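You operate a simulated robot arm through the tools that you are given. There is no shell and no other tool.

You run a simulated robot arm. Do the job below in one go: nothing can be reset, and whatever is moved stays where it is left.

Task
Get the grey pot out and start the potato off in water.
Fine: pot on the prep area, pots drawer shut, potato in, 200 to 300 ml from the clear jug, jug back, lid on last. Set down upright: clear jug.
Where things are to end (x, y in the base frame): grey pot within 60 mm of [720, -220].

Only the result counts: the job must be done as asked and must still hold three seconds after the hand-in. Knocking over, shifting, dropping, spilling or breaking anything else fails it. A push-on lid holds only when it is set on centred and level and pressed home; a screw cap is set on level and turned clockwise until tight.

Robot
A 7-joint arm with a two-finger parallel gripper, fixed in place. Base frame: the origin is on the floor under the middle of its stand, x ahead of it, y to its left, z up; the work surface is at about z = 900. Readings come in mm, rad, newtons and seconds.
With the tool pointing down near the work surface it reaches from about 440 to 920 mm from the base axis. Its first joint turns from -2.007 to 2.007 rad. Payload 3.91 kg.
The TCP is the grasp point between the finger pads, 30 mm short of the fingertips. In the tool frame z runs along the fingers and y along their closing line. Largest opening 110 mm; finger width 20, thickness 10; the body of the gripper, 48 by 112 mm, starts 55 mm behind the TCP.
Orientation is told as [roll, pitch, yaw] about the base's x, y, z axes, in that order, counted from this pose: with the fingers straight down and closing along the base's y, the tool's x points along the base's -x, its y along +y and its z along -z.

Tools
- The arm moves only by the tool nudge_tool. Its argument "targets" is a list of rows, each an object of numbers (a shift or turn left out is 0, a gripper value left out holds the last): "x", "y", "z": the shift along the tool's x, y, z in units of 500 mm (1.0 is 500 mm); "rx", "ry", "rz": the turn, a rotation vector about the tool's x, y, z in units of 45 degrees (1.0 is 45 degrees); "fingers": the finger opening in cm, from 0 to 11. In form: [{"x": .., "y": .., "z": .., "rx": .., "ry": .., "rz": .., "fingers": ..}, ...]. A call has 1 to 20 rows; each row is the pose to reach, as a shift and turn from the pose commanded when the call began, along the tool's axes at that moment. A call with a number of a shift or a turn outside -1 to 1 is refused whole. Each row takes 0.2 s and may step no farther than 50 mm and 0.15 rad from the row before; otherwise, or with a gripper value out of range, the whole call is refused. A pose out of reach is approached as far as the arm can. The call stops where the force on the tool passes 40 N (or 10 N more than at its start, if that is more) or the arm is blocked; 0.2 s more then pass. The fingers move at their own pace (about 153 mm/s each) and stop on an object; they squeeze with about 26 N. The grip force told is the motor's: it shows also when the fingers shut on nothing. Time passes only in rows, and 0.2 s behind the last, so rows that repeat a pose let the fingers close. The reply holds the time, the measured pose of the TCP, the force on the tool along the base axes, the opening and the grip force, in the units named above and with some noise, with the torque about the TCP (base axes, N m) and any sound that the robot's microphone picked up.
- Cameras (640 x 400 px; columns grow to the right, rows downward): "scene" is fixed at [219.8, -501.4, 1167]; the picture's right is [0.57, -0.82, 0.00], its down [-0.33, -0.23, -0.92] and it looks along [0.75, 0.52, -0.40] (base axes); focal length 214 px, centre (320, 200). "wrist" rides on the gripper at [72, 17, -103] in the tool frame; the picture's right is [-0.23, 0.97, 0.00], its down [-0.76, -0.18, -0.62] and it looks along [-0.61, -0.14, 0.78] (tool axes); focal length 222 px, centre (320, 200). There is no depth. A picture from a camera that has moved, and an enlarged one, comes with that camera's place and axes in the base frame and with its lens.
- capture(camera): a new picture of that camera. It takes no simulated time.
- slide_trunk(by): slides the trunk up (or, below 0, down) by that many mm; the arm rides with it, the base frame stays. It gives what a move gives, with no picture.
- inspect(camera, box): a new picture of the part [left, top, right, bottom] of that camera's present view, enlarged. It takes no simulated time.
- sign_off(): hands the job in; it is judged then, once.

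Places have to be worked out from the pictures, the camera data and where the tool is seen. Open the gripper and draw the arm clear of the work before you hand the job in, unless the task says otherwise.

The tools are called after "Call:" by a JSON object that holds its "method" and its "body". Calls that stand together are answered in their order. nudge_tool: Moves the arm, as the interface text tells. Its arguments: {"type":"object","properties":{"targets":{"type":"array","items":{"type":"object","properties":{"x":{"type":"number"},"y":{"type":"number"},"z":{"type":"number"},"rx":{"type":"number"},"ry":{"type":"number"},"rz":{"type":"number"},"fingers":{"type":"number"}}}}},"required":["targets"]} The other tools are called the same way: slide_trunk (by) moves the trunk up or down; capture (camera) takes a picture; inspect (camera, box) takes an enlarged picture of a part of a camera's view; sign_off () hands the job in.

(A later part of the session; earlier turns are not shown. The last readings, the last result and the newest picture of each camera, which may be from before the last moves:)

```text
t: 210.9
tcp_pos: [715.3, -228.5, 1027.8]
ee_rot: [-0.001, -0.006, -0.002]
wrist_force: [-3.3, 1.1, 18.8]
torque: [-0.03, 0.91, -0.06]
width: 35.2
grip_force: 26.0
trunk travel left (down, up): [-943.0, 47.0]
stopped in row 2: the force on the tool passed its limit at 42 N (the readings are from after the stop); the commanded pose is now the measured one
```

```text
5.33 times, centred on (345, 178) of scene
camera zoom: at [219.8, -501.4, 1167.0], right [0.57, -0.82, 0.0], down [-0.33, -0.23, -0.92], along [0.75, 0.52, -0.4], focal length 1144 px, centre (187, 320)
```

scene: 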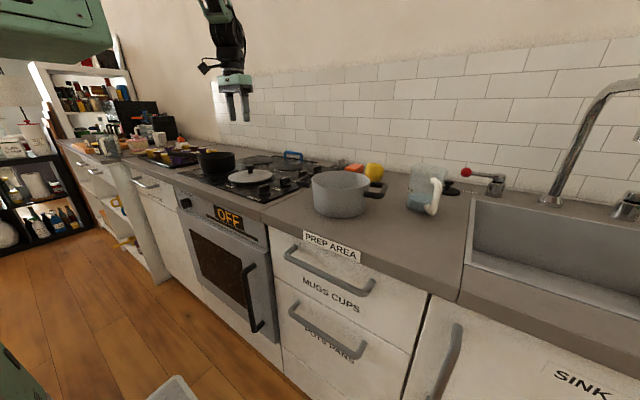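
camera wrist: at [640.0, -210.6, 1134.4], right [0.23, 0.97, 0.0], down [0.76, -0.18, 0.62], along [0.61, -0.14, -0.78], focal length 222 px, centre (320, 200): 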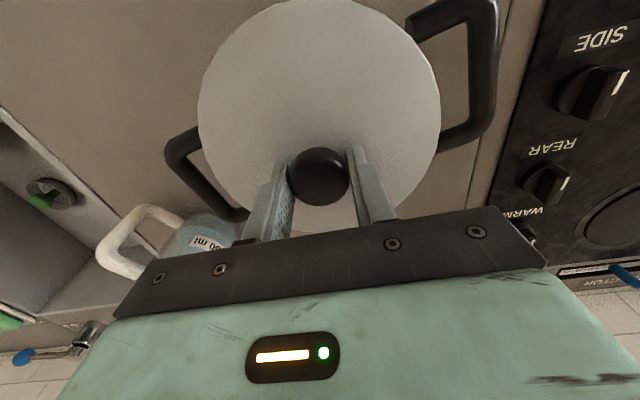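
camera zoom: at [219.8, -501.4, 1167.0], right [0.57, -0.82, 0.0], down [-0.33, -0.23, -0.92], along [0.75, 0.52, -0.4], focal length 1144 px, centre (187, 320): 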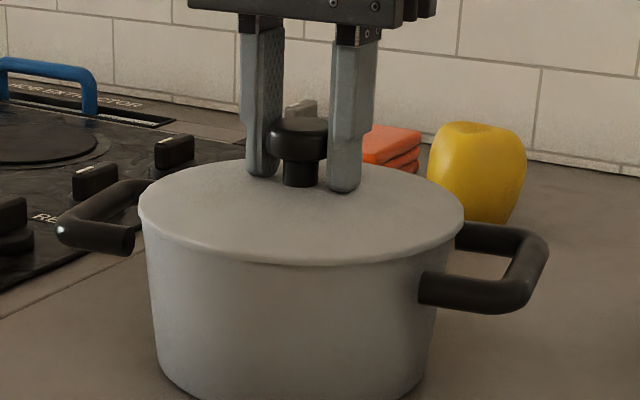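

There's contact at TCP z≈1030 with the load biased toward the -x side and no seating sound, so the lid may be a bit off or not yet pressed home. I'll look closely before pressing more.

Call:
{"method": "inspect", "body": {"camera": "wrist", "box": [150, 0, 520, 230]}}

Call:
{"method": "inspect", "body": {"camera": "scene", "box": [305, 160, 345, 190]}}

Call:
{"method": "inspect", "body": {"camera": "scene", "box": [345, 160, 385, 190]}}

```text
1.73 times, centred on (335, 115) of wrist
camera zoom: at [640.8, -210.5, 1131.3], right [0.23, 0.97, 0.0], down [0.76, -0.18, 0.63], along [0.61, -0.14, -0.78], focal length 384 px, centre (294, 347)
```

zoom: 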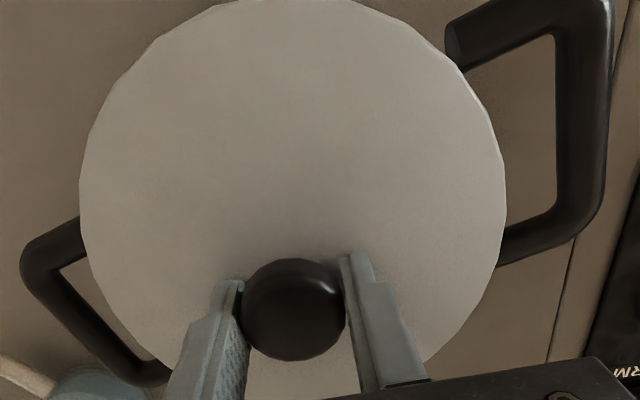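

```text
13.33 times, centred on (325, 175) of scene
camera zoom: at [219.8, -501.4, 1167.0], right [0.57, -0.82, 0.0], down [-0.33, -0.23, -0.92], along [0.75, 0.52, -0.4], focal length 2860 px, centre (253, 533)
```

zoom: 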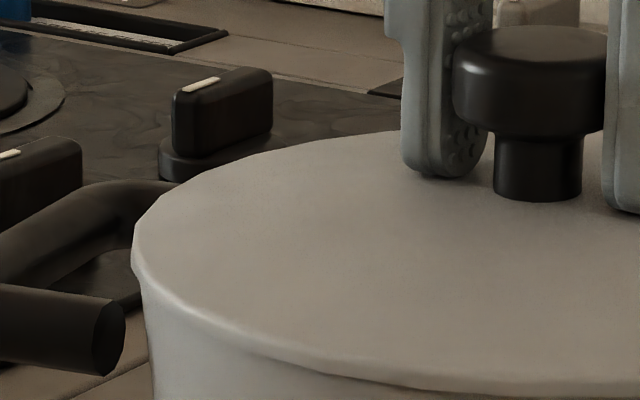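

```text
13.33 times, centred on (365, 175) of scene
camera zoom: at [219.8, -501.4, 1167.0], right [0.57, -0.82, 0.0], down [-0.33, -0.23, -0.92], along [0.75, 0.52, -0.4], focal length 2860 px, centre (-280, 533)
```

zoom: 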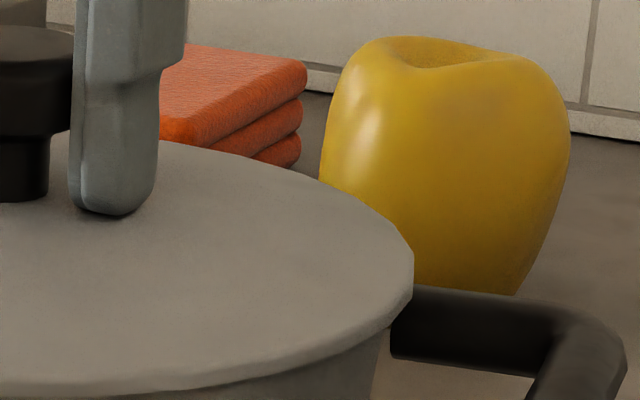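

The lid's edge is within about 1 mm of the rim all round. I'll release the knob, rise, and look at how it sits before pressing it home.

Call:
{"method": "nudge_tool", "body": {"targets": [{"z": -0.002}, {"z": -0.002, "fingers": 5}, {"z": -0.002, "fingers": 7}, {"z": -0.002, "fingers": 7}, {"z": -0.04, "fingers": 7}, {"z": -0.1, "fingers": 7}, {"z": -0.16, "fingers": 7}]}}

Call:
{"method": "inspect", "body": {"camera": "scene", "box": [300, 140, 390, 215]}}

Call:
{"method": "inspect", "body": {"camera": "wrist", "box": [170, 0, 470, 230]}}

```text
t: 212.5
tcp_pos: [715.8, -228.2, 1106.8]
ee_rot: [0.002, 0.0, 0.002]
wrist_force: [0.6, -0.2, 0.1]
torque: [-0.01, 0.04, 0.02]
width: 70.0
grip_force: 0.1
trunk travel left (down, up): [-943.0, 47.0]
```

```text
5.33 times, centred on (345, 178) of scene
camera zoom: at [219.8, -501.4, 1167.0], right [0.57, -0.82, 0.0], down [-0.33, -0.23, -0.92], along [0.75, 0.52, -0.4], focal length 1144 px, centre (187, 320)
```

zoom: 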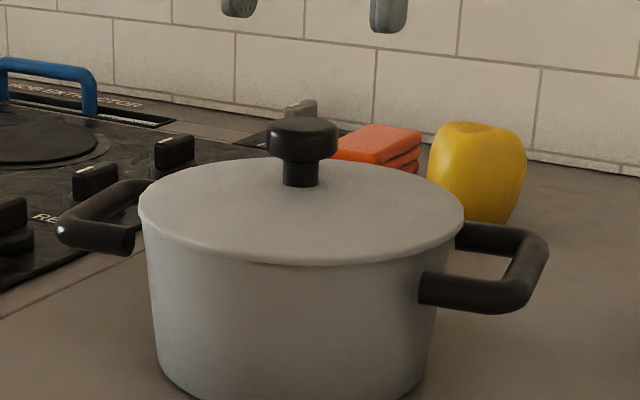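

```text
1.74 times, centred on (320, 115) of wrist
camera zoom: at [641.9, -211.0, 1210.4], right [0.23, 0.97, 0.0], down [0.76, -0.18, 0.62], along [0.61, -0.14, -0.78], focal length 386 px, centre (320, 348)
```

zoom: 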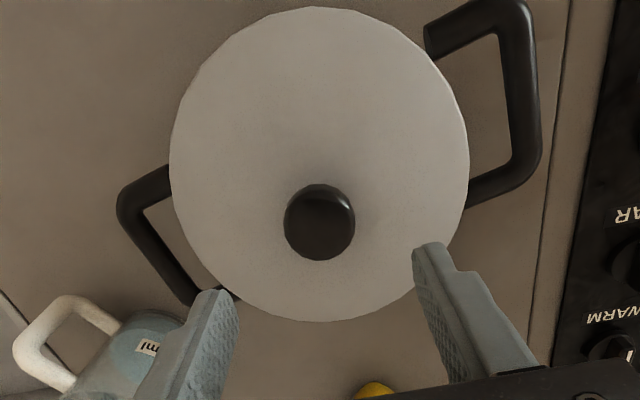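

The lid looks level and centred (711.2, -227.4 against the pot's 710.2, -227.4). I'll close the fingers and press down on the middle of the knob to push it home.

Call:
{"method": "nudge_tool", "body": {"targets": [{"x": 0.0054, "y": 0.0012, "fingers": 0}, {"x": 0.0054, "y": 0.0012, "z": 0.03, "fingers": 0}, {"x": 0.0054, "y": 0.0012, "z": 0.07, "fingers": 0}, {"x": 0.0054, "y": 0.0012, "z": 0.1, "fingers": 0}]}}

Call:
{"method": "inspect", "body": {"camera": "scene", "box": [300, 130, 390, 205]}}

Call:
{"method": "capture", "body": {"camera": "wrist"}}

```text
t: 213.5
tcp_pos: [711.3, -226.6, 1059.3]
ee_rot: [0.0, -0.004, 0.0]
wrist_force: [-7.0, 1.5, 25.4]
torque: [0.02, 0.35, -0.03]
width: 0.0
grip_force: 26.4
trunk travel left (down, up): [-943.0, 47.0]
```

```text
5.33 times, centred on (345, 168) of scene
camera zoom: at [219.8, -501.4, 1167.0], right [0.57, -0.82, 0.0], down [-0.33, -0.23, -0.92], along [0.75, 0.52, -0.4], focal length 1144 px, centre (187, 373)
```

zoom: 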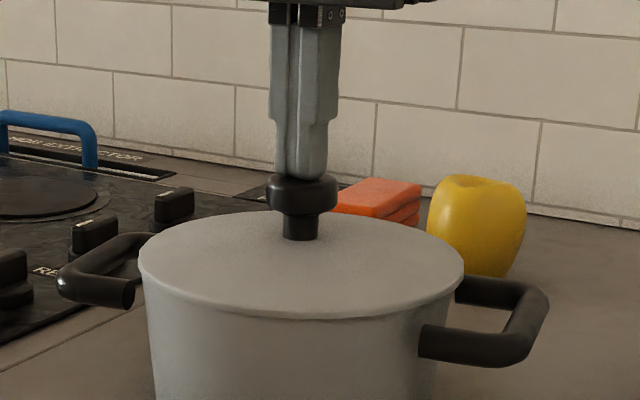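

```text
taken
camera wrist: at [636.9, -210.3, 1162.3], right [0.23, 0.97, 0.0], down [0.76, -0.18, 0.63], along [0.61, -0.14, -0.78], focal length 222 px, centre (320, 200)
```

wrist: 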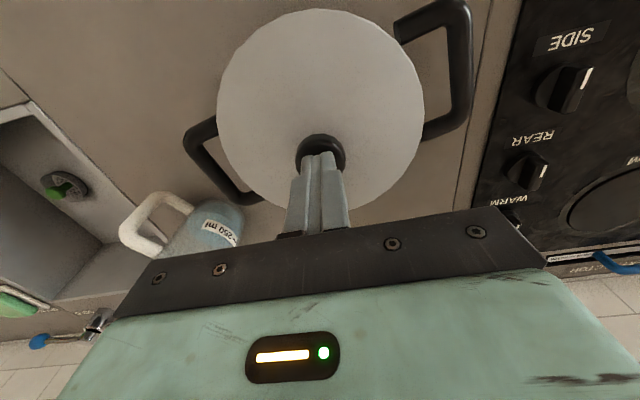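

The closed fingertips are already on the knob's top (25 N at TCP z=1059). I'll lift off, recentre by 2 mm, and press straight down in small steps.

Call:
{"method": "nudge_tool", "body": {"targets": [{"z": -0.01}, {"x": -0.004, "z": -0.016}, {"x": -0.004, "z": -0.016}]}}

Call:
{"method": "nudge_tool", "body": {"targets": [{"z": 0.004}, {"z": 0.008}]}}

Call:
{"method": "nudge_tool", "body": {"targets": [{"z": 0.003}, {"z": 0.006}]}}

Call:
{"method": "capture", "body": {"camera": "wrist"}}

```text
t: 214.3
tcp_pos: [713.9, -226.3, 1064.9]
ee_rot: [0.0, -0.002, 0.0]
wrist_force: [0.0, 0.3, -0.6]
torque: [0.04, 0.0, 0.03]
width: 0.0
grip_force: 25.6
trunk travel left (down, up): [-943.0, 47.0]
```

```text
t: 214.9
tcp_pos: [715.6, -227.2, 1061.0]
ee_rot: [0.0, -0.004, 0.0]
wrist_force: [0.1, 0.3, -0.2]
torque: [0.01, 0.01, 0.0]
width: 0.3
grip_force: 26.0
trunk travel left (down, up): [-943.0, 47.0]
```

```text
t: 215.5
tcp_pos: [715.1, -227.3, 1060.0]
ee_rot: [-0.001, -0.004, 0.001]
wrist_force: [-2.0, 0.7, 13.7]
torque: [0.0, 0.18, 0.02]
width: 0.0
grip_force: 26.5
trunk travel left (down, up): [-943.0, 47.0]
```

```text
taken
camera wrist: at [640.0, -209.5, 1162.4], right [0.23, 0.97, 0.0], down [0.76, -0.18, 0.63], along [0.61, -0.14, -0.78], focal length 222 px, centre (320, 200)
```

wrist: 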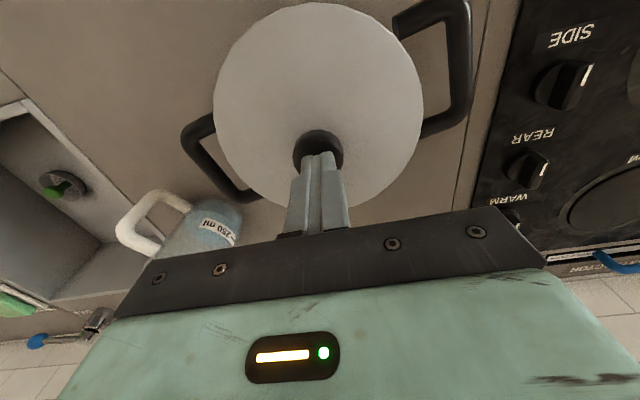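

Contact again near TCP z=1060 with the pressure biased toward the -x side. I'll zoom in on the lid/rim line to see whether one side is raised.

Call:
{"method": "inspect", "body": {"camera": "scene", "box": [308, 168, 348, 198]}}

Call:
{"method": "inspect", "body": {"camera": "scene", "box": [338, 168, 378, 198]}}

```text
13.33 times, centred on (328, 183) of scene
camera zoom: at [219.8, -501.4, 1167.0], right [0.57, -0.82, 0.0], down [-0.33, -0.23, -0.92], along [0.75, 0.52, -0.4], focal length 2860 px, centre (213, 427)
```

zoom: 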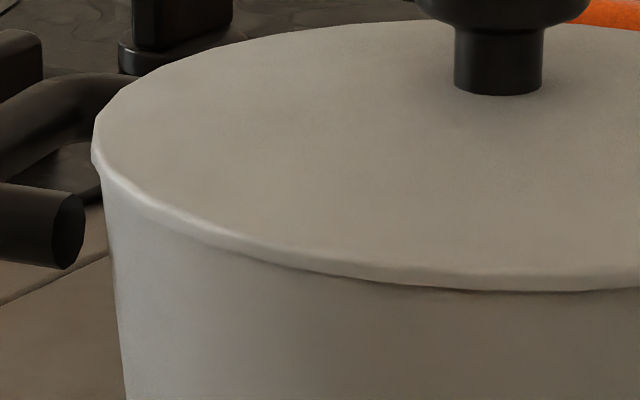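

```text
13.33 times, centred on (358, 183) of scene
camera zoom: at [219.8, -501.4, 1167.0], right [0.57, -0.82, 0.0], down [-0.33, -0.23, -0.92], along [0.75, 0.52, -0.4], focal length 2860 px, centre (-187, 427)
```

zoom: 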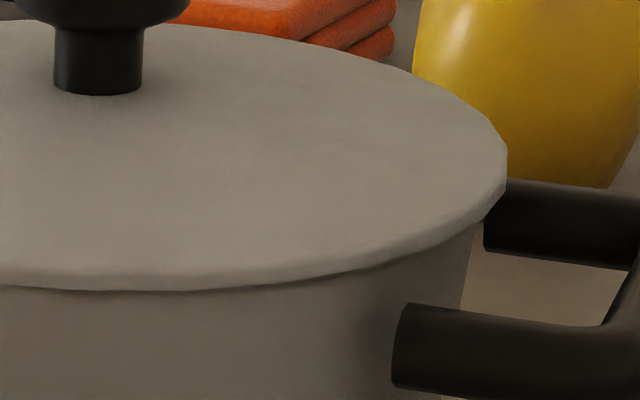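

The lid overhang looks about 2 mm larger on the image's right, with no obvious gap elsewhere. I'll press down to about 40 N and see whether it moves or clicks.

Call:
{"method": "nudge_tool", "body": {"targets": [{"z": 0.002}, {"z": 0.004}, {"z": 0.006}, {"z": 0.008}]}}

Call:
{"method": "inspect", "body": {"camera": "scene", "box": [300, 140, 390, 215]}}

```text
t: 216.2
tcp_pos: [716.0, -226.2, 1058.9]
ee_rot: [-0.003, -0.009, -0.001]
wrist_force: [-6.4, 1.8, 21.0]
torque: [0.02, 0.39, 0.0]
width: 0.0
grip_force: 25.8
trunk travel left (down, up): [-943.0, 47.0]
stopped in row 3: the force on the tool passed its limit at 42 N (the readings are from after the stop); the commanded pose is now the measured one
```

```text
5.33 times, centred on (345, 178) of scene
camera zoom: at [219.8, -501.4, 1167.0], right [0.57, -0.82, 0.0], down [-0.33, -0.23, -0.92], along [0.75, 0.52, -0.4], focal length 1144 px, centre (187, 320)
```

zoom: 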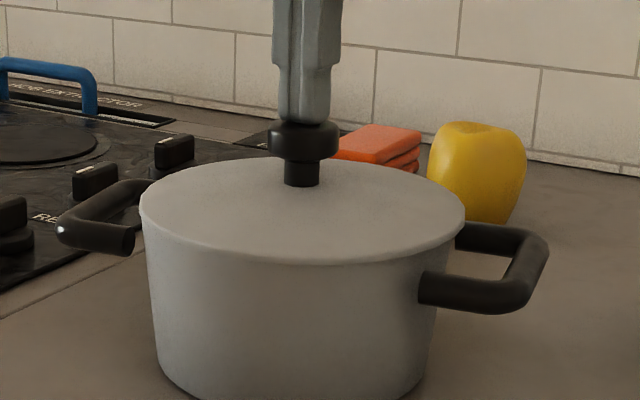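

The lid is at a firm stop (about 1 mm of travel between 14 and 42 N). To judge level and centring properly, I'll lift off and look at the pot horizontally from the front with the wrist camera.

Call:
{"method": "nudge_tool", "body": {"targets": [{"z": -0.03}, {"z": -0.09}, {"z": -0.14}, {"x": 0.06, "y": -0.005, "z": -0.14}, {"x": 0.14, "y": -0.012, "z": -0.14}, {"x": 0.22, "y": -0.02, "z": -0.14}, {"x": 0.3, "y": -0.028, "z": -0.14}, {"x": 0.34, "y": -0.036, "z": -0.14}]}}

Call:
{"method": "nudge_tool", "body": {"targets": [{"ry": -0.15, "z": 0.02}, {"ry": -0.3, "z": 0.06}, {"ry": -0.45, "z": 0.1}, {"ry": -0.6, "z": 0.14}, {"ry": -0.75, "z": 0.18}, {"ry": -0.9, "z": 0.22}, {"ry": -1.0, "z": 0.25}]}}

Call:
{"method": "capture", "body": {"camera": "wrist"}}

```text
t: 218.0
tcp_pos: [545.8, -243.9, 1126.5]
ee_rot: [0.001, -0.007, 0.0]
wrist_force: [-0.5, 0.1, 0.3]
torque: [-0.01, -0.01, -0.01]
width: 0.0
grip_force: 25.9
trunk travel left (down, up): [-943.0, 47.0]
```

```text
t: 219.6
tcp_pos: [546.1, -245.5, 1002.4]
ee_rot: [-0.001, -0.795, 0.001]
wrist_force: [-0.4, -0.8, 0.0]
torque: [0.01, 0.04, 0.0]
width: 0.0
grip_force: 25.4
trunk travel left (down, up): [-943.0, 47.0]
```

```text
taken
camera wrist: at [419.8, -227.3, 1023.2], right [0.16, 0.97, 0.16], down [0.09, -0.18, 0.98], along [0.98, -0.14, -0.12], focal length 222 px, centre (320, 200)
```

wrist: 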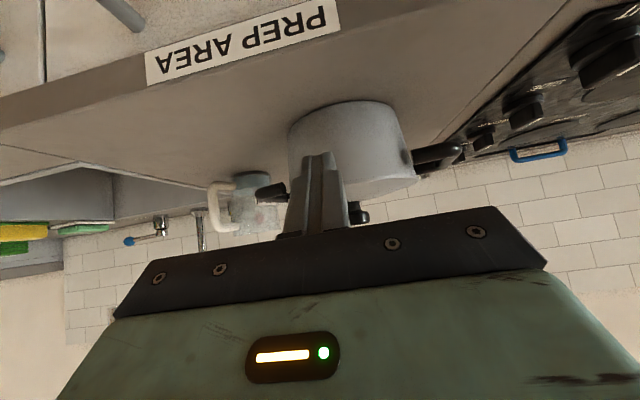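

The pot is visible but partly behind the fingers. I'll shift sideways and lower a bit for an edge-on view of the lid.

Call:
{"method": "nudge_tool", "body": {"targets": [{"x": 0.012, "y": -0.05, "z": 0.012}, {"x": 0.024, "y": -0.1, "z": 0.024}, {"x": 0.0355, "y": -0.15, "z": 0.035}]}}

Call:
{"method": "inspect", "body": {"camera": "wrist", "box": [300, 80, 500, 220]}}

```text
t: 220.4
tcp_pos: [546.2, -321.1, 976.9]
ee_rot: [0.001, -0.792, 0.001]
wrist_force: [-0.5, 0.4, -0.2]
torque: [-0.03, -0.01, 0.0]
width: 0.0
grip_force: 25.9
trunk travel left (down, up): [-943.0, 47.0]
```

```text
2.86 times, centred on (400, 150) of wrist
camera zoom: at [419.8, -303.3, 997.7], right [0.16, 0.97, 0.16], down [0.09, -0.18, 0.98], along [0.98, -0.14, -0.12], focal length 635 px, centre (91, 343)
```

zoom: 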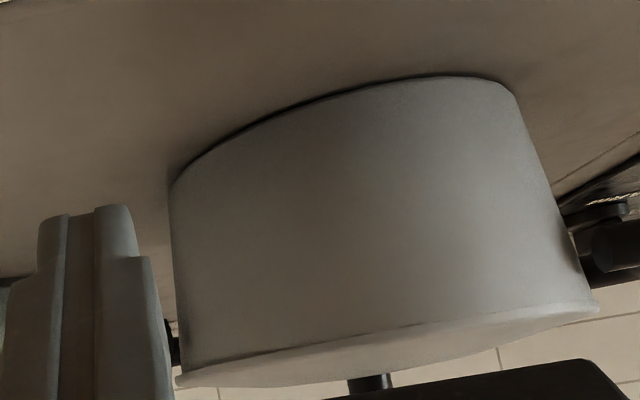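

Let me enlarge the left and right ends of this edge-on view to measure the overhang on each side.

Call:
{"method": "inspect", "body": {"camera": "wrist", "box": [345, 190, 385, 220]}}

Call:
{"method": "inspect", "body": {"camera": "wrist", "box": [460, 165, 500, 195]}}

Call:
{"method": "inspect", "body": {"camera": "wrist", "box": [390, 180, 450, 225]}}

```text
13.33 times, centred on (365, 205) of wrist
camera zoom: at [419.8, -303.3, 997.7], right [0.16, 0.97, 0.16], down [0.09, -0.18, 0.98], along [0.98, -0.14, -0.12], focal length 2962 px, centre (-280, 133)
```

zoom: 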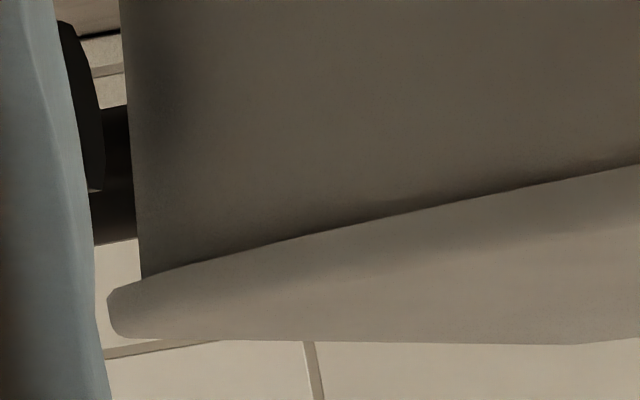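

```text
13.33 times, centred on (480, 180) of wrist
camera zoom: at [419.8, -303.3, 997.7], right [0.16, 0.97, 0.16], down [0.09, -0.18, 0.98], along [0.98, -0.14, -0.12], focal length 2962 px, centre (-1813, 467)
```

zoom: 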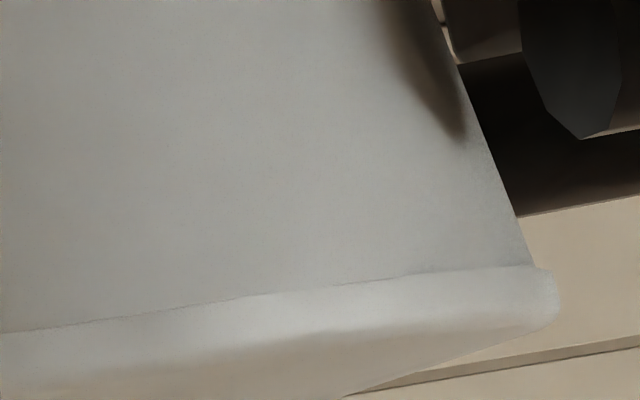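

```text
8.89 times, centred on (420, 202) of wrist
camera zoom: at [419.8, -303.3, 997.7], right [0.16, 0.97, 0.16], down [0.09, -0.18, 0.98], along [0.98, -0.14, -0.12], focal length 1974 px, centre (-569, 178)
```

zoom: 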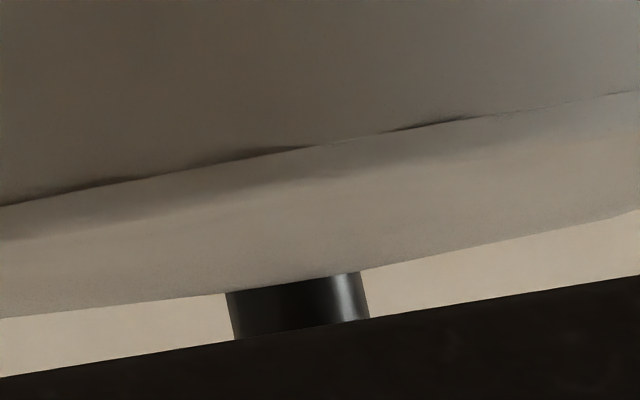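

Edge-on from the front, the overhang is 3.3 mm on one side and 2.3 mm on the other, and the lid sits flush on the rim — well centred in y and level. To check x, I'll look from the +y side too; first raise and straighten the tool.

Call:
{"method": "nudge_tool", "body": {"targets": [{"x": -0.028, "z": -0.028, "ry": 0.16}, {"x": -0.057, "z": -0.056, "ry": 0.33}, {"x": -0.085, "z": -0.084, "ry": 0.5}, {"x": -0.113, "z": -0.112, "ry": 0.67}, {"x": -0.142, "z": -0.14, "ry": 0.84}, {"x": -0.17, "z": -0.168, "ry": 1.0}]}}

Call:
{"method": "nudge_tool", "body": {"targets": [{"x": -0.02, "y": 0.08, "z": -0.02, "rz": 0.15}, {"x": -0.04, "y": 0.16, "z": -0.04, "rz": 0.3}, {"x": -0.07, "y": 0.24, "z": -0.04, "rz": 0.45}, {"x": -0.1, "y": 0.32, "z": -0.04, "rz": 0.6}, {"x": -0.13, "y": 0.4, "z": -0.04, "rz": 0.75}, {"x": -0.16, "y": 0.48, "z": -0.04, "rz": 0.88}, {"x": -0.178, "y": 0.56, "z": -0.04, "rz": 1.0}]}}

Call:
{"method": "nudge_tool", "body": {"targets": [{"rz": 0.167}, {"rz": 0.333}, {"rz": 0.5}, {"rz": 0.667}, {"rz": 0.833}, {"rz": 1.0}]}}

Call:
{"method": "capture", "body": {"camera": "wrist"}}

Call:
{"method": "capture", "body": {"camera": "scene"}}

```text
t: 221.8
tcp_pos: [545.2, -319.1, 1094.5]
ee_rot: [0.0, -0.008, 0.0]
wrist_force: [0.3, 0.0, 0.7]
torque: [-0.03, 0.01, 0.02]
width: 0.0
grip_force: 26.1
trunk travel left (down, up): [-943.0, 47.0]
```

```text
t: 223.4
tcp_pos: [634.5, -39.9, 1112.9]
ee_rot: [0.006, -0.005, -0.789]
wrist_force: [0.7, -0.3, -0.6]
torque: [0.04, -0.01, -0.03]
width: 0.0
grip_force: 26.2
trunk travel left (down, up): [-943.0, 47.0]
```

```text
t: 224.8
tcp_pos: [635.3, -40.1, 1114.8]
ee_rot: [0.007, 0.0, -1.575]
wrist_force: [-0.5, 0.0, 0.4]
torque: [-0.01, 0.02, -0.01]
width: 0.1
grip_force: 26.0
trunk travel left (down, up): [-943.0, 47.0]
```

```text
taken
camera wrist: at [650.1, 32.8, 1219.2], right [0.97, -0.23, 0.01], down [-0.18, -0.76, 0.62], along [-0.14, -0.61, -0.78], focal length 222 px, centre (320, 200)
```

wrist: 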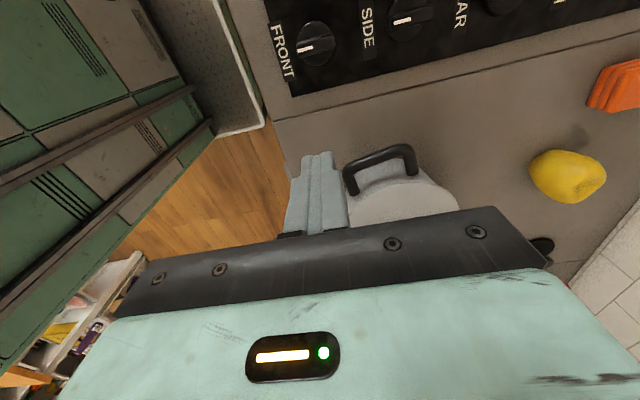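

```text
taken
```

scene: 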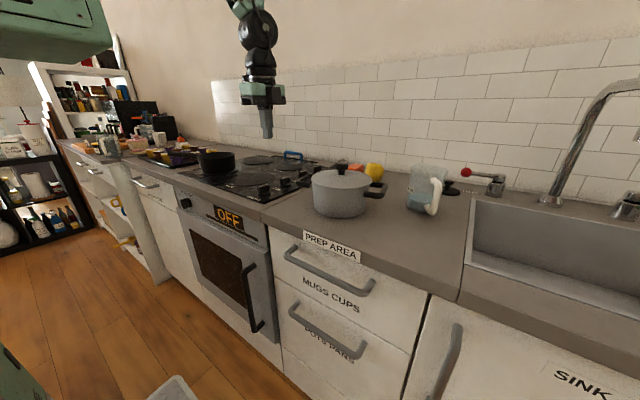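

I'm over the stove's edge, clear of its knobs. I'll tilt to look toward -y at the pot and lower to the lid's height.

Call:
{"method": "nudge_tool", "body": {"targets": [{"ry": -0.15, "z": 0.03}, {"ry": -0.3, "z": 0.07}, {"ry": -0.45, "z": 0.11}, {"ry": -0.6, "z": 0.15}, {"ry": -0.75, "z": 0.19}, {"ry": -0.9, "z": 0.23}, {"ry": -1.0, "z": 0.265}]}}

Call:
{"method": "capture", "body": {"camera": "wrist"}}

```text
t: 226.4
tcp_pos: [636.1, -39.7, 982.2]
ee_rot: [0.01, -0.789, -1.579]
wrist_force: [-0.1, 1.1, 0.6]
torque: [0.01, 0.0, -0.02]
width: 0.1
grip_force: 26.6
trunk travel left (down, up): [-943.0, 47.0]
```

```text
taken
camera wrist: at [650.8, 84.2, 1005.2], right [0.97, -0.16, 0.17], down [-0.19, -0.1, 0.98], along [-0.14, -0.98, -0.12], focal length 222 px, centre (320, 200)
```

wrist: 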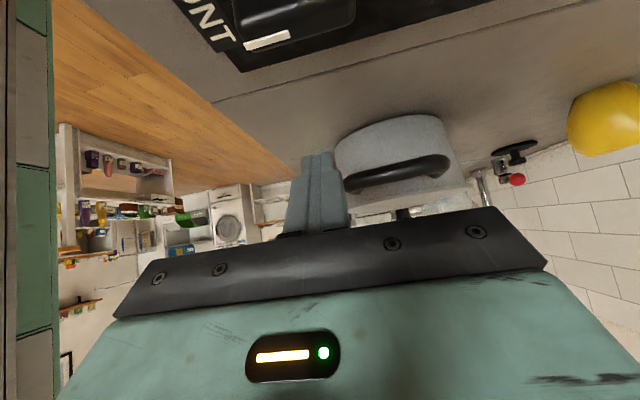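

Call:
{"method": "inspect", "body": {"camera": "wrist", "box": [330, 185, 370, 215]}}

Call:
{"method": "inspect", "body": {"camera": "wrist", "box": [445, 160, 485, 190]}}

Call:
{"method": "inspect", "body": {"camera": "wrist", "box": [325, 100, 485, 220]}}

```text
13.33 times, centred on (350, 200) of wrist
camera zoom: at [650.8, 84.2, 1005.2], right [0.97, -0.16, 0.17], down [-0.19, -0.1, 0.98], along [-0.14, -0.98, -0.12], focal length 2962 px, centre (-80, 200)
```

zoom: 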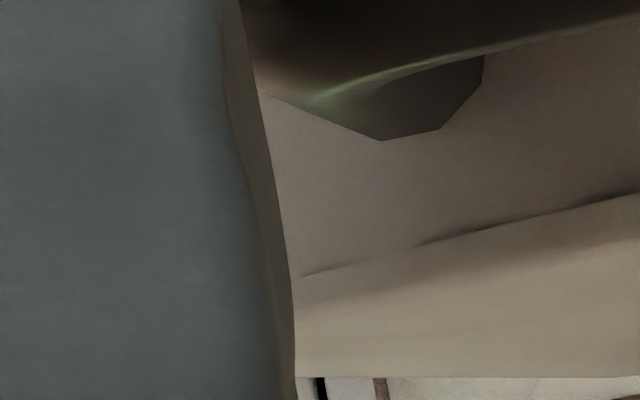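

```text
13.33 times, centred on (465, 175) of wrist
camera zoom: at [650.8, 84.2, 1005.2], right [0.97, -0.16, 0.17], down [-0.19, -0.1, 0.98], along [-0.14, -0.98, -0.12], focal length 2962 px, centre (-1613, 533)
```

zoom: 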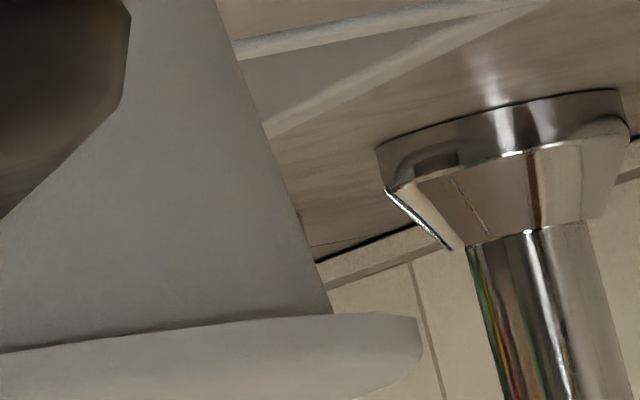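

```text
3.33 times, centred on (405, 160) of wrist
camera zoom: at [650.8, 84.2, 1005.2], right [0.97, -0.16, 0.17], down [-0.19, -0.1, 0.98], along [-0.14, -0.98, -0.12], focal length 740 px, centre (37, 333)
```

zoom: 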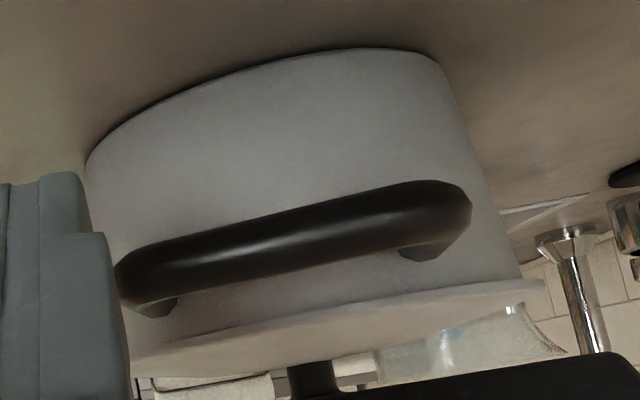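

From this side the lid overhangs about 3–4 mm more at +x, so it sits about 3.3 mm too far in +x (y is fine). With the tool at yaw -90° the fingers close along x, so gripping the knob with the hand at the pot's centre will draw the lid into line. First I'll raise and straighten.

Call:
{"method": "nudge_tool", "body": {"targets": [{"x": -0.032, "z": -0.0315, "ry": 0.16}, {"x": -0.064, "z": -0.063, "ry": 0.33}, {"x": -0.096, "z": -0.0945, "ry": 0.5}, {"x": -0.128, "z": -0.126, "ry": 0.67}, {"x": -0.16, "z": -0.1575, "ry": 0.84}, {"x": -0.1917, "z": -0.189, "ry": 1.0}]}}

Call:
{"method": "nudge_tool", "body": {"targets": [{"x": -0.075, "y": 0.03}, {"x": -0.15, "y": 0.06}, {"x": -0.225, "y": 0.09}, {"x": -0.3, "y": 0.12}, {"x": -0.35, "y": 0.14}, {"x": -0.375, "y": 0.15}]}}

Call:
{"method": "inspect", "body": {"camera": "wrist", "box": [190, 0, 450, 240]}}

```text
t: 227.8
tcp_pos: [634.8, -41.9, 1118.2]
ee_rot: [0.008, 0.002, -1.571]
wrist_force: [0.0, 0.2, 0.0]
torque: [-0.05, -0.01, -0.01]
width: 0.0
grip_force: 26.0
trunk travel left (down, up): [-943.0, 47.0]
```

```text
t: 229.2
tcp_pos: [712.3, -228.2, 1119.0]
ee_rot: [0.007, 0.001, -1.573]
wrist_force: [0.1, 0.3, -0.8]
torque: [-0.02, 0.0, -0.02]
width: 0.1
grip_force: 26.2
trunk travel left (down, up): [-943.0, 47.0]
```

```text
1.67 times, centred on (320, 120) of wrist
camera zoom: at [725.8, -155.7, 1222.5], right [0.97, -0.23, 0.01], down [-0.18, -0.76, 0.62], along [-0.14, -0.61, -0.78], focal length 370 px, centre (320, 333)
```

zoom: 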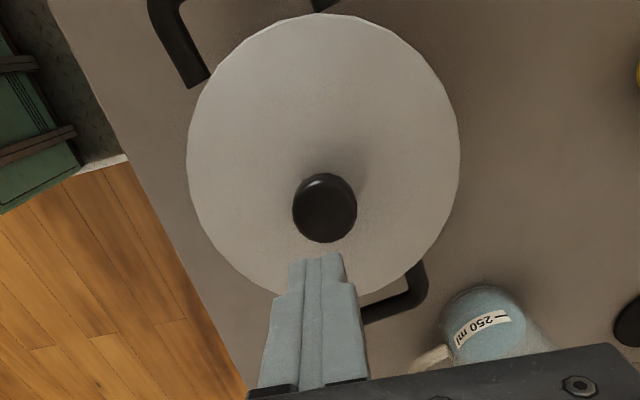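

From above, the lid's centre is at (711.4, -227.4), so the pot itself must be near x≈708 now. I'll open the fingers, align over the knob (closing along x), and descend to grip.

Call:
{"method": "nudge_tool", "body": {"targets": [{"y": 0.0052, "ry": -0.0089, "fingers": 7}, {"y": 0.0052, "z": 0.05, "ry": -0.0089, "fingers": 7}, {"y": 0.0052, "z": 0.1, "ry": -0.0089, "fingers": 7}, {"y": 0.0052, "z": 0.14, "ry": -0.0089, "fingers": 7}, {"y": 0.0052, "z": 0.176, "ry": -0.0089, "fingers": 7}]}}

Call:
{"method": "capture", "body": {"camera": "wrist"}}

Call:
{"method": "inspect", "body": {"camera": "scene", "box": [300, 120, 390, 195]}}

```text
t: 230.4
tcp_pos: [712.8, -229.6, 1029.9]
ee_rot: [0.008, -0.008, -1.571]
wrist_force: [-0.8, -0.6, -0.2]
torque: [0.0, 0.02, 0.0]
width: 69.9
grip_force: 0.1
trunk travel left (down, up): [-943.0, 47.0]
```

```text
taken
camera wrist: at [727.4, -154.9, 1133.7], right [0.97, -0.23, 0.01], down [-0.18, -0.76, 0.63], along [-0.14, -0.61, -0.78], focal length 222 px, centre (320, 200)
```

wrist: 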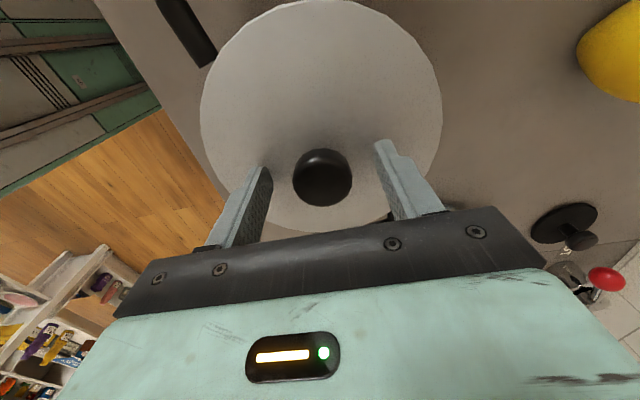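

```text
5.33 times, centred on (345, 158) of scene
camera zoom: at [219.8, -501.4, 1167.0], right [0.57, -0.82, 0.0], down [-0.33, -0.23, -0.92], along [0.75, 0.52, -0.4], focal length 1144 px, centre (187, 427)
```

zoom: 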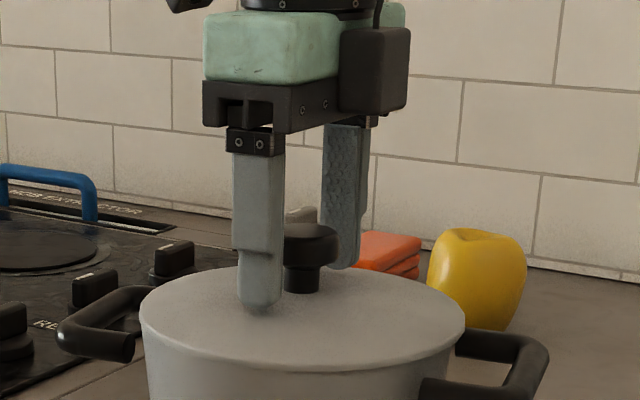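

The fingers straddle the knob. I'll correct a small tool tilt of about 0.5° first, then close.

Call:
{"method": "nudge_tool", "body": {"targets": [{"y": 0.001, "rx": 0.005, "ry": 0.005}, {"y": 0.002, "rx": 0.0102, "ry": 0.0102}, {"y": 0.002, "rx": 0.0102, "ry": 0.0102}]}}

Call:
{"method": "nudge_tool", "body": {"targets": [{"fingers": 4.5}, {"fingers": 2}, {"fingers": 1}, {"fingers": 1}]}}

Call:
{"method": "capture", "body": {"camera": "wrist"}}

```text
t: 231.2
tcp_pos: [715.8, -228.5, 1030.6]
ee_rot: [-0.002, 0.001, -1.569]
wrist_force: [-0.5, -0.4, 0.5]
torque: [0.0, 0.03, -0.02]
width: 70.2
grip_force: 0.1
trunk travel left (down, up): [-943.0, 47.0]
```

```text
t: 232.2
tcp_pos: [715.5, -228.5, 1030.6]
ee_rot: [0.0, 0.001, -1.572]
wrist_force: [-0.4, -0.7, 0.0]
torque: [0.03, -0.05, 0.03]
width: 34.1
grip_force: 26.1
trunk travel left (down, up): [-943.0, 47.0]
```

```text
taken
camera wrist: at [730.2, -155.6, 1134.3], right [0.97, -0.23, 0.0], down [-0.18, -0.76, 0.62], along [-0.14, -0.61, -0.78], focal length 222 px, centre (320, 200)
```

wrist: 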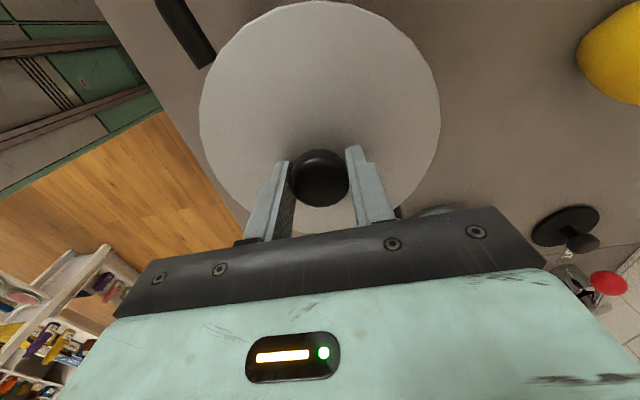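

Tool level again. The camera pose says the knob's centre is now at x≈713.2, while the pot's centre is near x≈708. I'll lift the lid 12 mm, shift it -5 mm in x, and check the pose.

Call:
{"method": "nudge_tool", "body": {"targets": [{"z": -0.008}, {"z": -0.024}, {"y": -0.004, "z": -0.024}, {"y": -0.008, "z": -0.024}, {"y": -0.0102, "z": -0.024}, {"y": -0.0102, "z": -0.024}]}}

Call:
{"method": "capture", "body": {"camera": "wrist"}}

Call:
{"method": "inspect", "body": {"camera": "scene", "box": [300, 130, 390, 205]}}

```text
t: 233.6
tcp_pos: [709.4, -226.8, 1043.7]
ee_rot: [-0.002, 0.0, -1.57]
wrist_force: [0.4, 0.1, -1.2]
torque: [0.0, -0.02, 0.0]
width: 34.0
grip_force: 25.7
trunk travel left (down, up): [-943.0, 47.0]
```

```text
taken
camera wrist: at [725.0, -155.8, 1147.3], right [0.97, -0.23, 0.0], down [-0.18, -0.76, 0.62], along [-0.14, -0.61, -0.78], focal length 222 px, centre (320, 200)
```

wrist: 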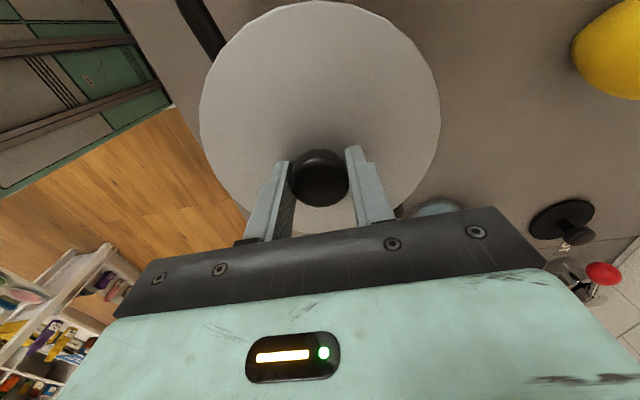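

```text
5.33 times, centred on (345, 168) of scene
camera zoom: at [219.8, -501.4, 1167.0], right [0.57, -0.82, 0.0], down [-0.33, -0.23, -0.92], along [0.75, 0.52, -0.4], focal length 1144 px, centre (187, 373)
```

zoom: 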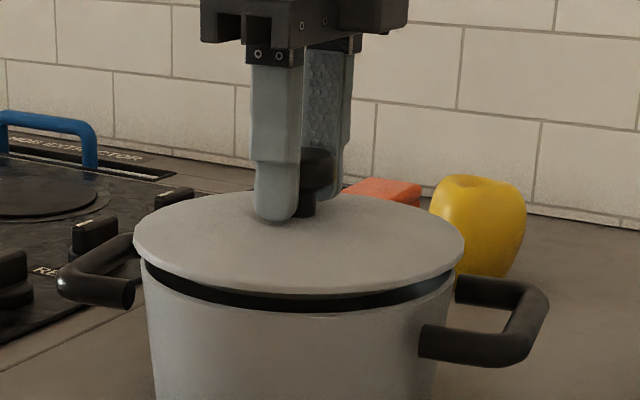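

The lid now hovers centred at x≈708, and in the scene view its ends match the rim's ends symmetrically; a black gasket ring shows beneath it. I'll lower it gently.

Call:
{"method": "nudge_tool", "body": {"targets": [{"z": 0.008}, {"z": 0.016}]}}

Call:
{"method": "nudge_tool", "body": {"targets": [{"z": 0.004}, {"z": 0.007}]}}

Call:
{"method": "nudge_tool", "body": {"targets": [{"z": 0.002}, {"z": 0.004}]}}

Call:
{"method": "capture", "body": {"camera": "wrist"}}

```text
t: 234.2
tcp_pos: [710.0, -227.6, 1035.1]
ee_rot: [-0.002, 0.0, -1.572]
wrist_force: [-0.2, -0.8, -1.0]
torque: [0.02, 0.0, 0.01]
width: 34.0
grip_force: 25.9
trunk travel left (down, up): [-943.0, 47.0]
```

```text
t: 234.8
tcp_pos: [710.1, -228.8, 1032.2]
ee_rot: [-0.002, 0.002, -1.57]
wrist_force: [-0.3, -0.2, -1.9]
torque: [-0.01, 0.01, -0.05]
width: 34.0
grip_force: 26.2
trunk travel left (down, up): [-943.0, 47.0]
```

```text
t: 235.4
tcp_pos: [709.7, -229.2, 1030.8]
ee_rot: [0.0, 0.001, -1.57]
wrist_force: [-0.4, -0.5, 3.7]
torque: [0.11, 0.1, 0.13]
width: 34.2
grip_force: 25.8
trunk travel left (down, up): [-943.0, 47.0]
```

```text
taken
camera wrist: at [724.7, -156.2, 1134.3], right [0.97, -0.23, 0.0], down [-0.18, -0.76, 0.62], along [-0.14, -0.61, -0.78], focal length 222 px, centre (320, 200)
```

wrist: 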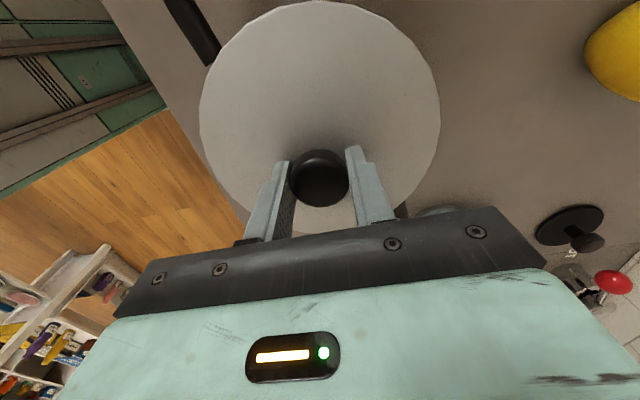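

It's touching lightly with the load now close to even. I'll press a bit further while still holding the knob.

Call:
{"method": "nudge_tool", "body": {"targets": [{"z": 0.002}, {"z": 0.004}]}}

Call:
{"method": "nudge_tool", "body": {"targets": [{"z": 0.002}, {"z": 0.004}]}}

Call:
{"method": "nudge_tool", "body": {"targets": [{"z": 0.002}, {"z": 0.004}]}}

Call:
{"method": "inspect", "body": {"camera": "scene", "box": [300, 140, 390, 215]}}

```text
t: 236.0
tcp_pos: [708.7, -228.0, 1028.6]
ee_rot: [0.001, 0.0, -1.571]
wrist_force: [0.3, -1.1, 18.1]
torque: [0.01, 0.01, 0.28]
width: 34.3
grip_force: 26.6
trunk travel left (down, up): [-943.0, 47.0]
```

```text
t: 236.6
tcp_pos: [708.9, -228.5, 1027.1]
ee_rot: [0.004, -0.001, -1.572]
wrist_force: [-0.3, -0.6, 37.9]
torque: [0.26, 0.29, 0.31]
width: 33.9
grip_force: 26.3
trunk travel left (down, up): [-943.0, 47.0]
```

```text
t: 237.0
tcp_pos: [710.3, -228.0, 1026.8]
ee_rot: [0.006, 0.0, -1.571]
wrist_force: [-5.3, 1.1, 23.9]
torque: [0.49, 0.75, 0.16]
width: 34.0
grip_force: 26.1
trunk travel left (down, up): [-943.0, 47.0]
stopped in row 2: the force on the tool passed its limit at 49 N (the readings are from after the stop); the commanded pose is now the measured one
```

```text
5.33 times, centred on (345, 178) of scene
camera zoom: at [219.8, -501.4, 1167.0], right [0.57, -0.82, 0.0], down [-0.33, -0.23, -0.92], along [0.75, 0.52, -0.4], focal length 1144 px, centre (187, 320)
```

zoom: 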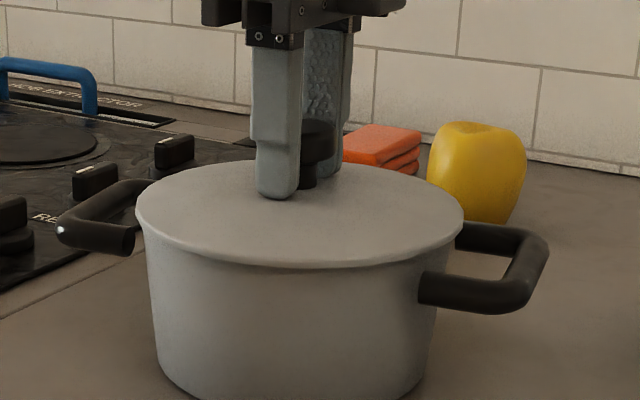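

The pressure is now even, with a firm stop at 49 N. I'll release, rise, close the fingers, and look straight down at the lid.

Call:
{"method": "nudge_tool", "body": {"targets": [{"z": -0.002}, {"z": -0.002, "fingers": 5}, {"z": -0.002, "fingers": 7}, {"z": -0.002, "fingers": 7}, {"z": -0.05, "fingers": 7}, {"z": -0.11, "fingers": 7}, {"z": -0.17, "fingers": 7}]}}

Call:
{"method": "inspect", "body": {"camera": "wrist", "box": [190, 0, 450, 240]}}

Call:
{"method": "inspect", "body": {"camera": "scene", "box": [300, 140, 390, 215]}}

```text
t: 238.6
tcp_pos: [710.8, -229.1, 1112.0]
ee_rot: [0.001, 0.0, -1.571]
wrist_force: [0.9, 0.0, 0.7]
torque: [0.0, 0.03, 0.0]
width: 69.8
grip_force: 0.1
trunk travel left (down, up): [-943.0, 47.0]
```

```text
1.67 times, centred on (320, 120) of wrist
camera zoom: at [726.1, -156.8, 1216.2], right [0.97, -0.23, 0.0], down [-0.18, -0.76, 0.62], along [-0.14, -0.61, -0.78], focal length 370 px, centre (320, 333)
```

zoom: 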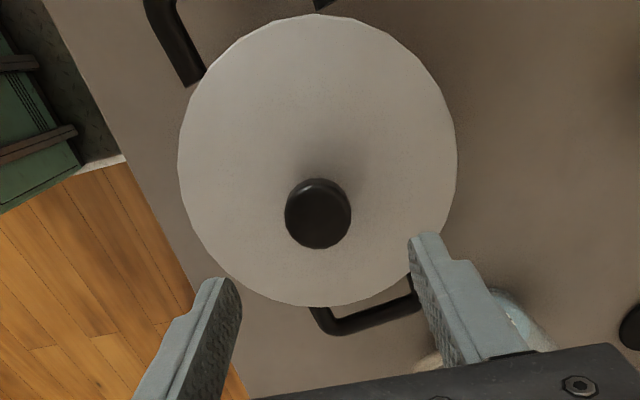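

```text
5.33 times, centred on (345, 178) of scene
camera zoom: at [219.8, -501.4, 1167.0], right [0.57, -0.82, 0.0], down [-0.33, -0.23, -0.92], along [0.75, 0.52, -0.4], focal length 1144 px, centre (187, 320)
```

zoom: 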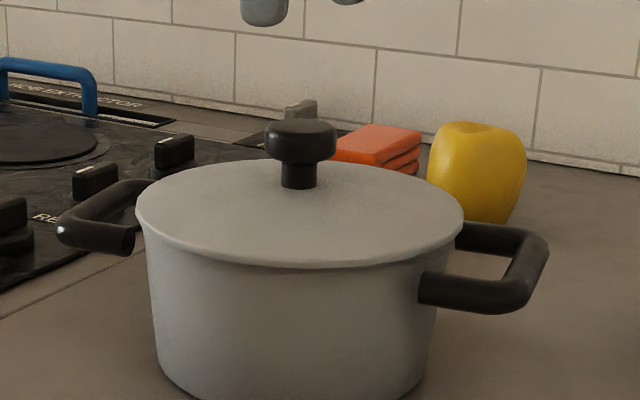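

The lid's centre is now (708.0, -228.1). I'll check the overhang at high zoom in the scene view on both sides.

Call:
{"method": "inspect", "body": {"camera": "scene", "box": [308, 168, 348, 198]}}

Call:
{"method": "inspect", "body": {"camera": "scene", "box": [338, 168, 378, 198]}}

```text
13.33 times, centred on (328, 183) of scene
camera zoom: at [219.8, -501.4, 1167.0], right [0.57, -0.82, 0.0], down [-0.33, -0.23, -0.92], along [0.75, 0.52, -0.4], focal length 2860 px, centre (213, 427)
```

zoom: 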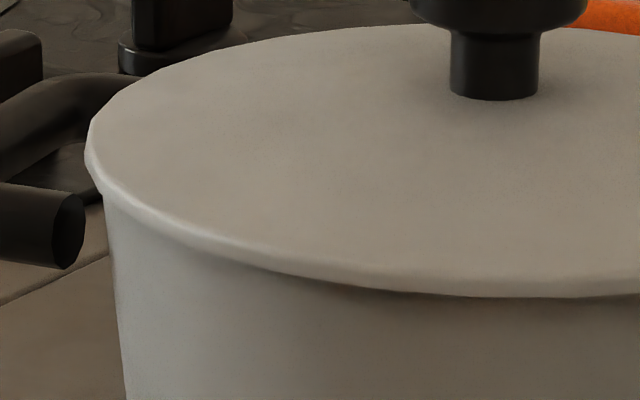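

```text
13.33 times, centred on (358, 183) of scene
camera zoom: at [219.8, -501.4, 1167.0], right [0.57, -0.82, 0.0], down [-0.33, -0.23, -0.92], along [0.75, 0.52, -0.4], focal length 2860 px, centre (-187, 427)
```

zoom: 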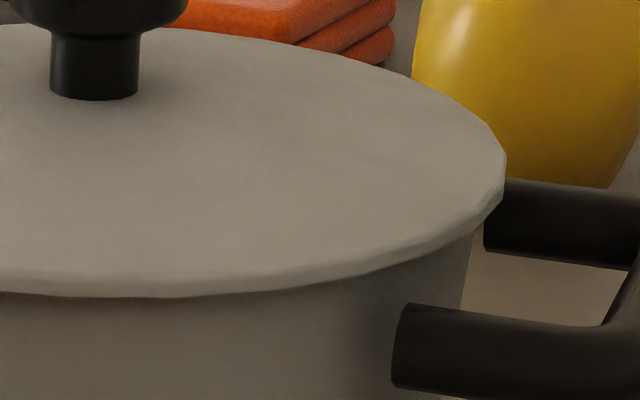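

Now the overhang is even within about 1 mm. I'll close the fingers and press straight down on the knob's centre as a final push home.

Call:
{"method": "nudge_tool", "body": {"targets": [{"x": 0.0014, "y": -0.0022, "fingers": 0}, {"x": 0.0014, "y": -0.0022, "fingers": 0}, {"x": 0.0014, "y": -0.0022, "z": 0.04, "fingers": 0}, {"x": 0.0014, "y": -0.0022, "z": 0.08, "fingers": 0}, {"x": 0.0014, "y": -0.0022, "z": 0.096, "fingers": 0}]}}

Call:
{"method": "nudge_tool", "body": {"targets": [{"z": 0.004}, {"z": 0.008}, {"z": 0.01}]}}

Call:
{"method": "nudge_tool", "body": {"targets": [{"z": 0.002}, {"z": 0.004}]}}

Call:
{"method": "nudge_tool", "body": {"targets": [{"z": 0.002}, {"z": 0.004}]}}

```text
t: 239.8
tcp_pos: [709.5, -228.6, 1063.2]
ee_rot: [0.004, 0.0, -1.571]
wrist_force: [-0.3, 0.4, -0.1]
torque: [0.0, 0.0, 0.01]
width: 0.0
grip_force: 25.4
trunk travel left (down, up): [-943.0, 47.0]
```

```text
t: 240.6
tcp_pos: [708.8, -229.1, 1058.6]
ee_rot: [0.004, 0.0, -1.57]
wrist_force: [-0.4, 0.1, 2.4]
torque: [0.05, 0.01, 0.01]
width: 0.0
grip_force: 24.9
trunk travel left (down, up): [-943.0, 47.0]
```

```text
t: 241.2
tcp_pos: [710.4, -228.2, 1059.5]
ee_rot: [0.008, -0.002, -1.572]
wrist_force: [-3.7, 1.3, 26.7]
torque: [0.08, 0.15, 0.05]
width: 0.0
grip_force: 26.3
trunk travel left (down, up): [-943.0, 47.0]
```

```text
t: 241.7
tcp_pos: [710.4, -228.0, 1059.9]
ee_rot: [0.007, -0.003, -1.571]
wrist_force: [-6.3, 0.9, 22.0]
torque: [0.09, 0.24, -0.04]
width: 0.0
grip_force: 26.7
trunk travel left (down, up): [-943.0, 47.0]
stopped in row 2: the force on the tool passed its limit at 43 N (the readings are from after the stop); the commanded pose is now the measured one
```

Pressed to 43 N against a firm stop. I'll lift off, open the fingers, and check from the +y side again that the lid is centred and flush.

Call:
{"method": "nudge_tool", "body": {"targets": [{"z": -0.03}, {"z": -0.08}, {"z": -0.12}, {"x": 0.075, "y": -0.036, "z": -0.12}, {"x": 0.15, "y": -0.072, "z": -0.12}, {"x": 0.225, "y": -0.108, "z": -0.12}, {"x": 0.3, "y": -0.144, "z": -0.12}, {"x": 0.376, "y": -0.18, "z": -0.12}]}}

Call:
{"method": "nudge_tool", "body": {"targets": [{"ry": -0.15, "z": 0.03}, {"ry": -0.3, "z": 0.07}, {"ry": -0.45, "z": 0.11}, {"ry": -0.6, "z": 0.15}, {"ry": -0.75, "z": 0.19}, {"ry": -0.9, "z": 0.23}, {"ry": -1.0, "z": 0.27}]}}

Call:
{"method": "capture", "body": {"camera": "wrist"}}

```text
t: 243.5
tcp_pos: [621.0, -40.6, 1114.9]
ee_rot: [0.008, -0.002, -1.572]
wrist_force: [0.0, -0.2, 0.0]
torque: [0.03, 0.0, -0.06]
width: 0.0
grip_force: 25.9
trunk travel left (down, up): [-943.0, 47.0]
```

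```text
t: 245.1
tcp_pos: [620.3, -41.1, 979.7]
ee_rot: [0.013, -0.786, -1.579]
wrist_force: [-0.5, -0.7, 0.0]
torque: [0.01, -0.03, -0.01]
width: 0.2
grip_force: 25.8
trunk travel left (down, up): [-943.0, 47.0]
```

```text
taken
camera wrist: at [636.7, 83.9, 1001.8], right [0.97, -0.16, 0.17], down [-0.19, -0.1, 0.98], along [-0.14, -0.98, -0.12], focal length 222 px, centre (320, 200)
```

wrist: 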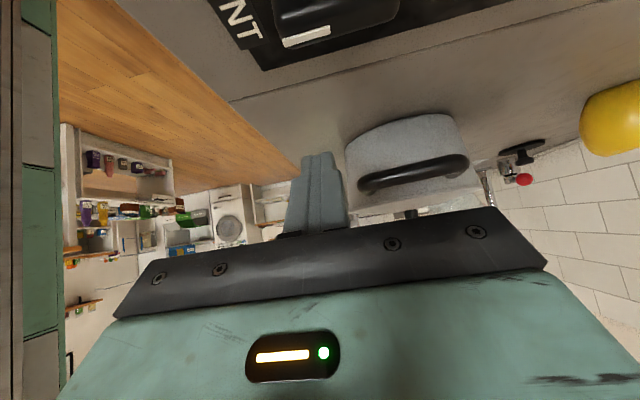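

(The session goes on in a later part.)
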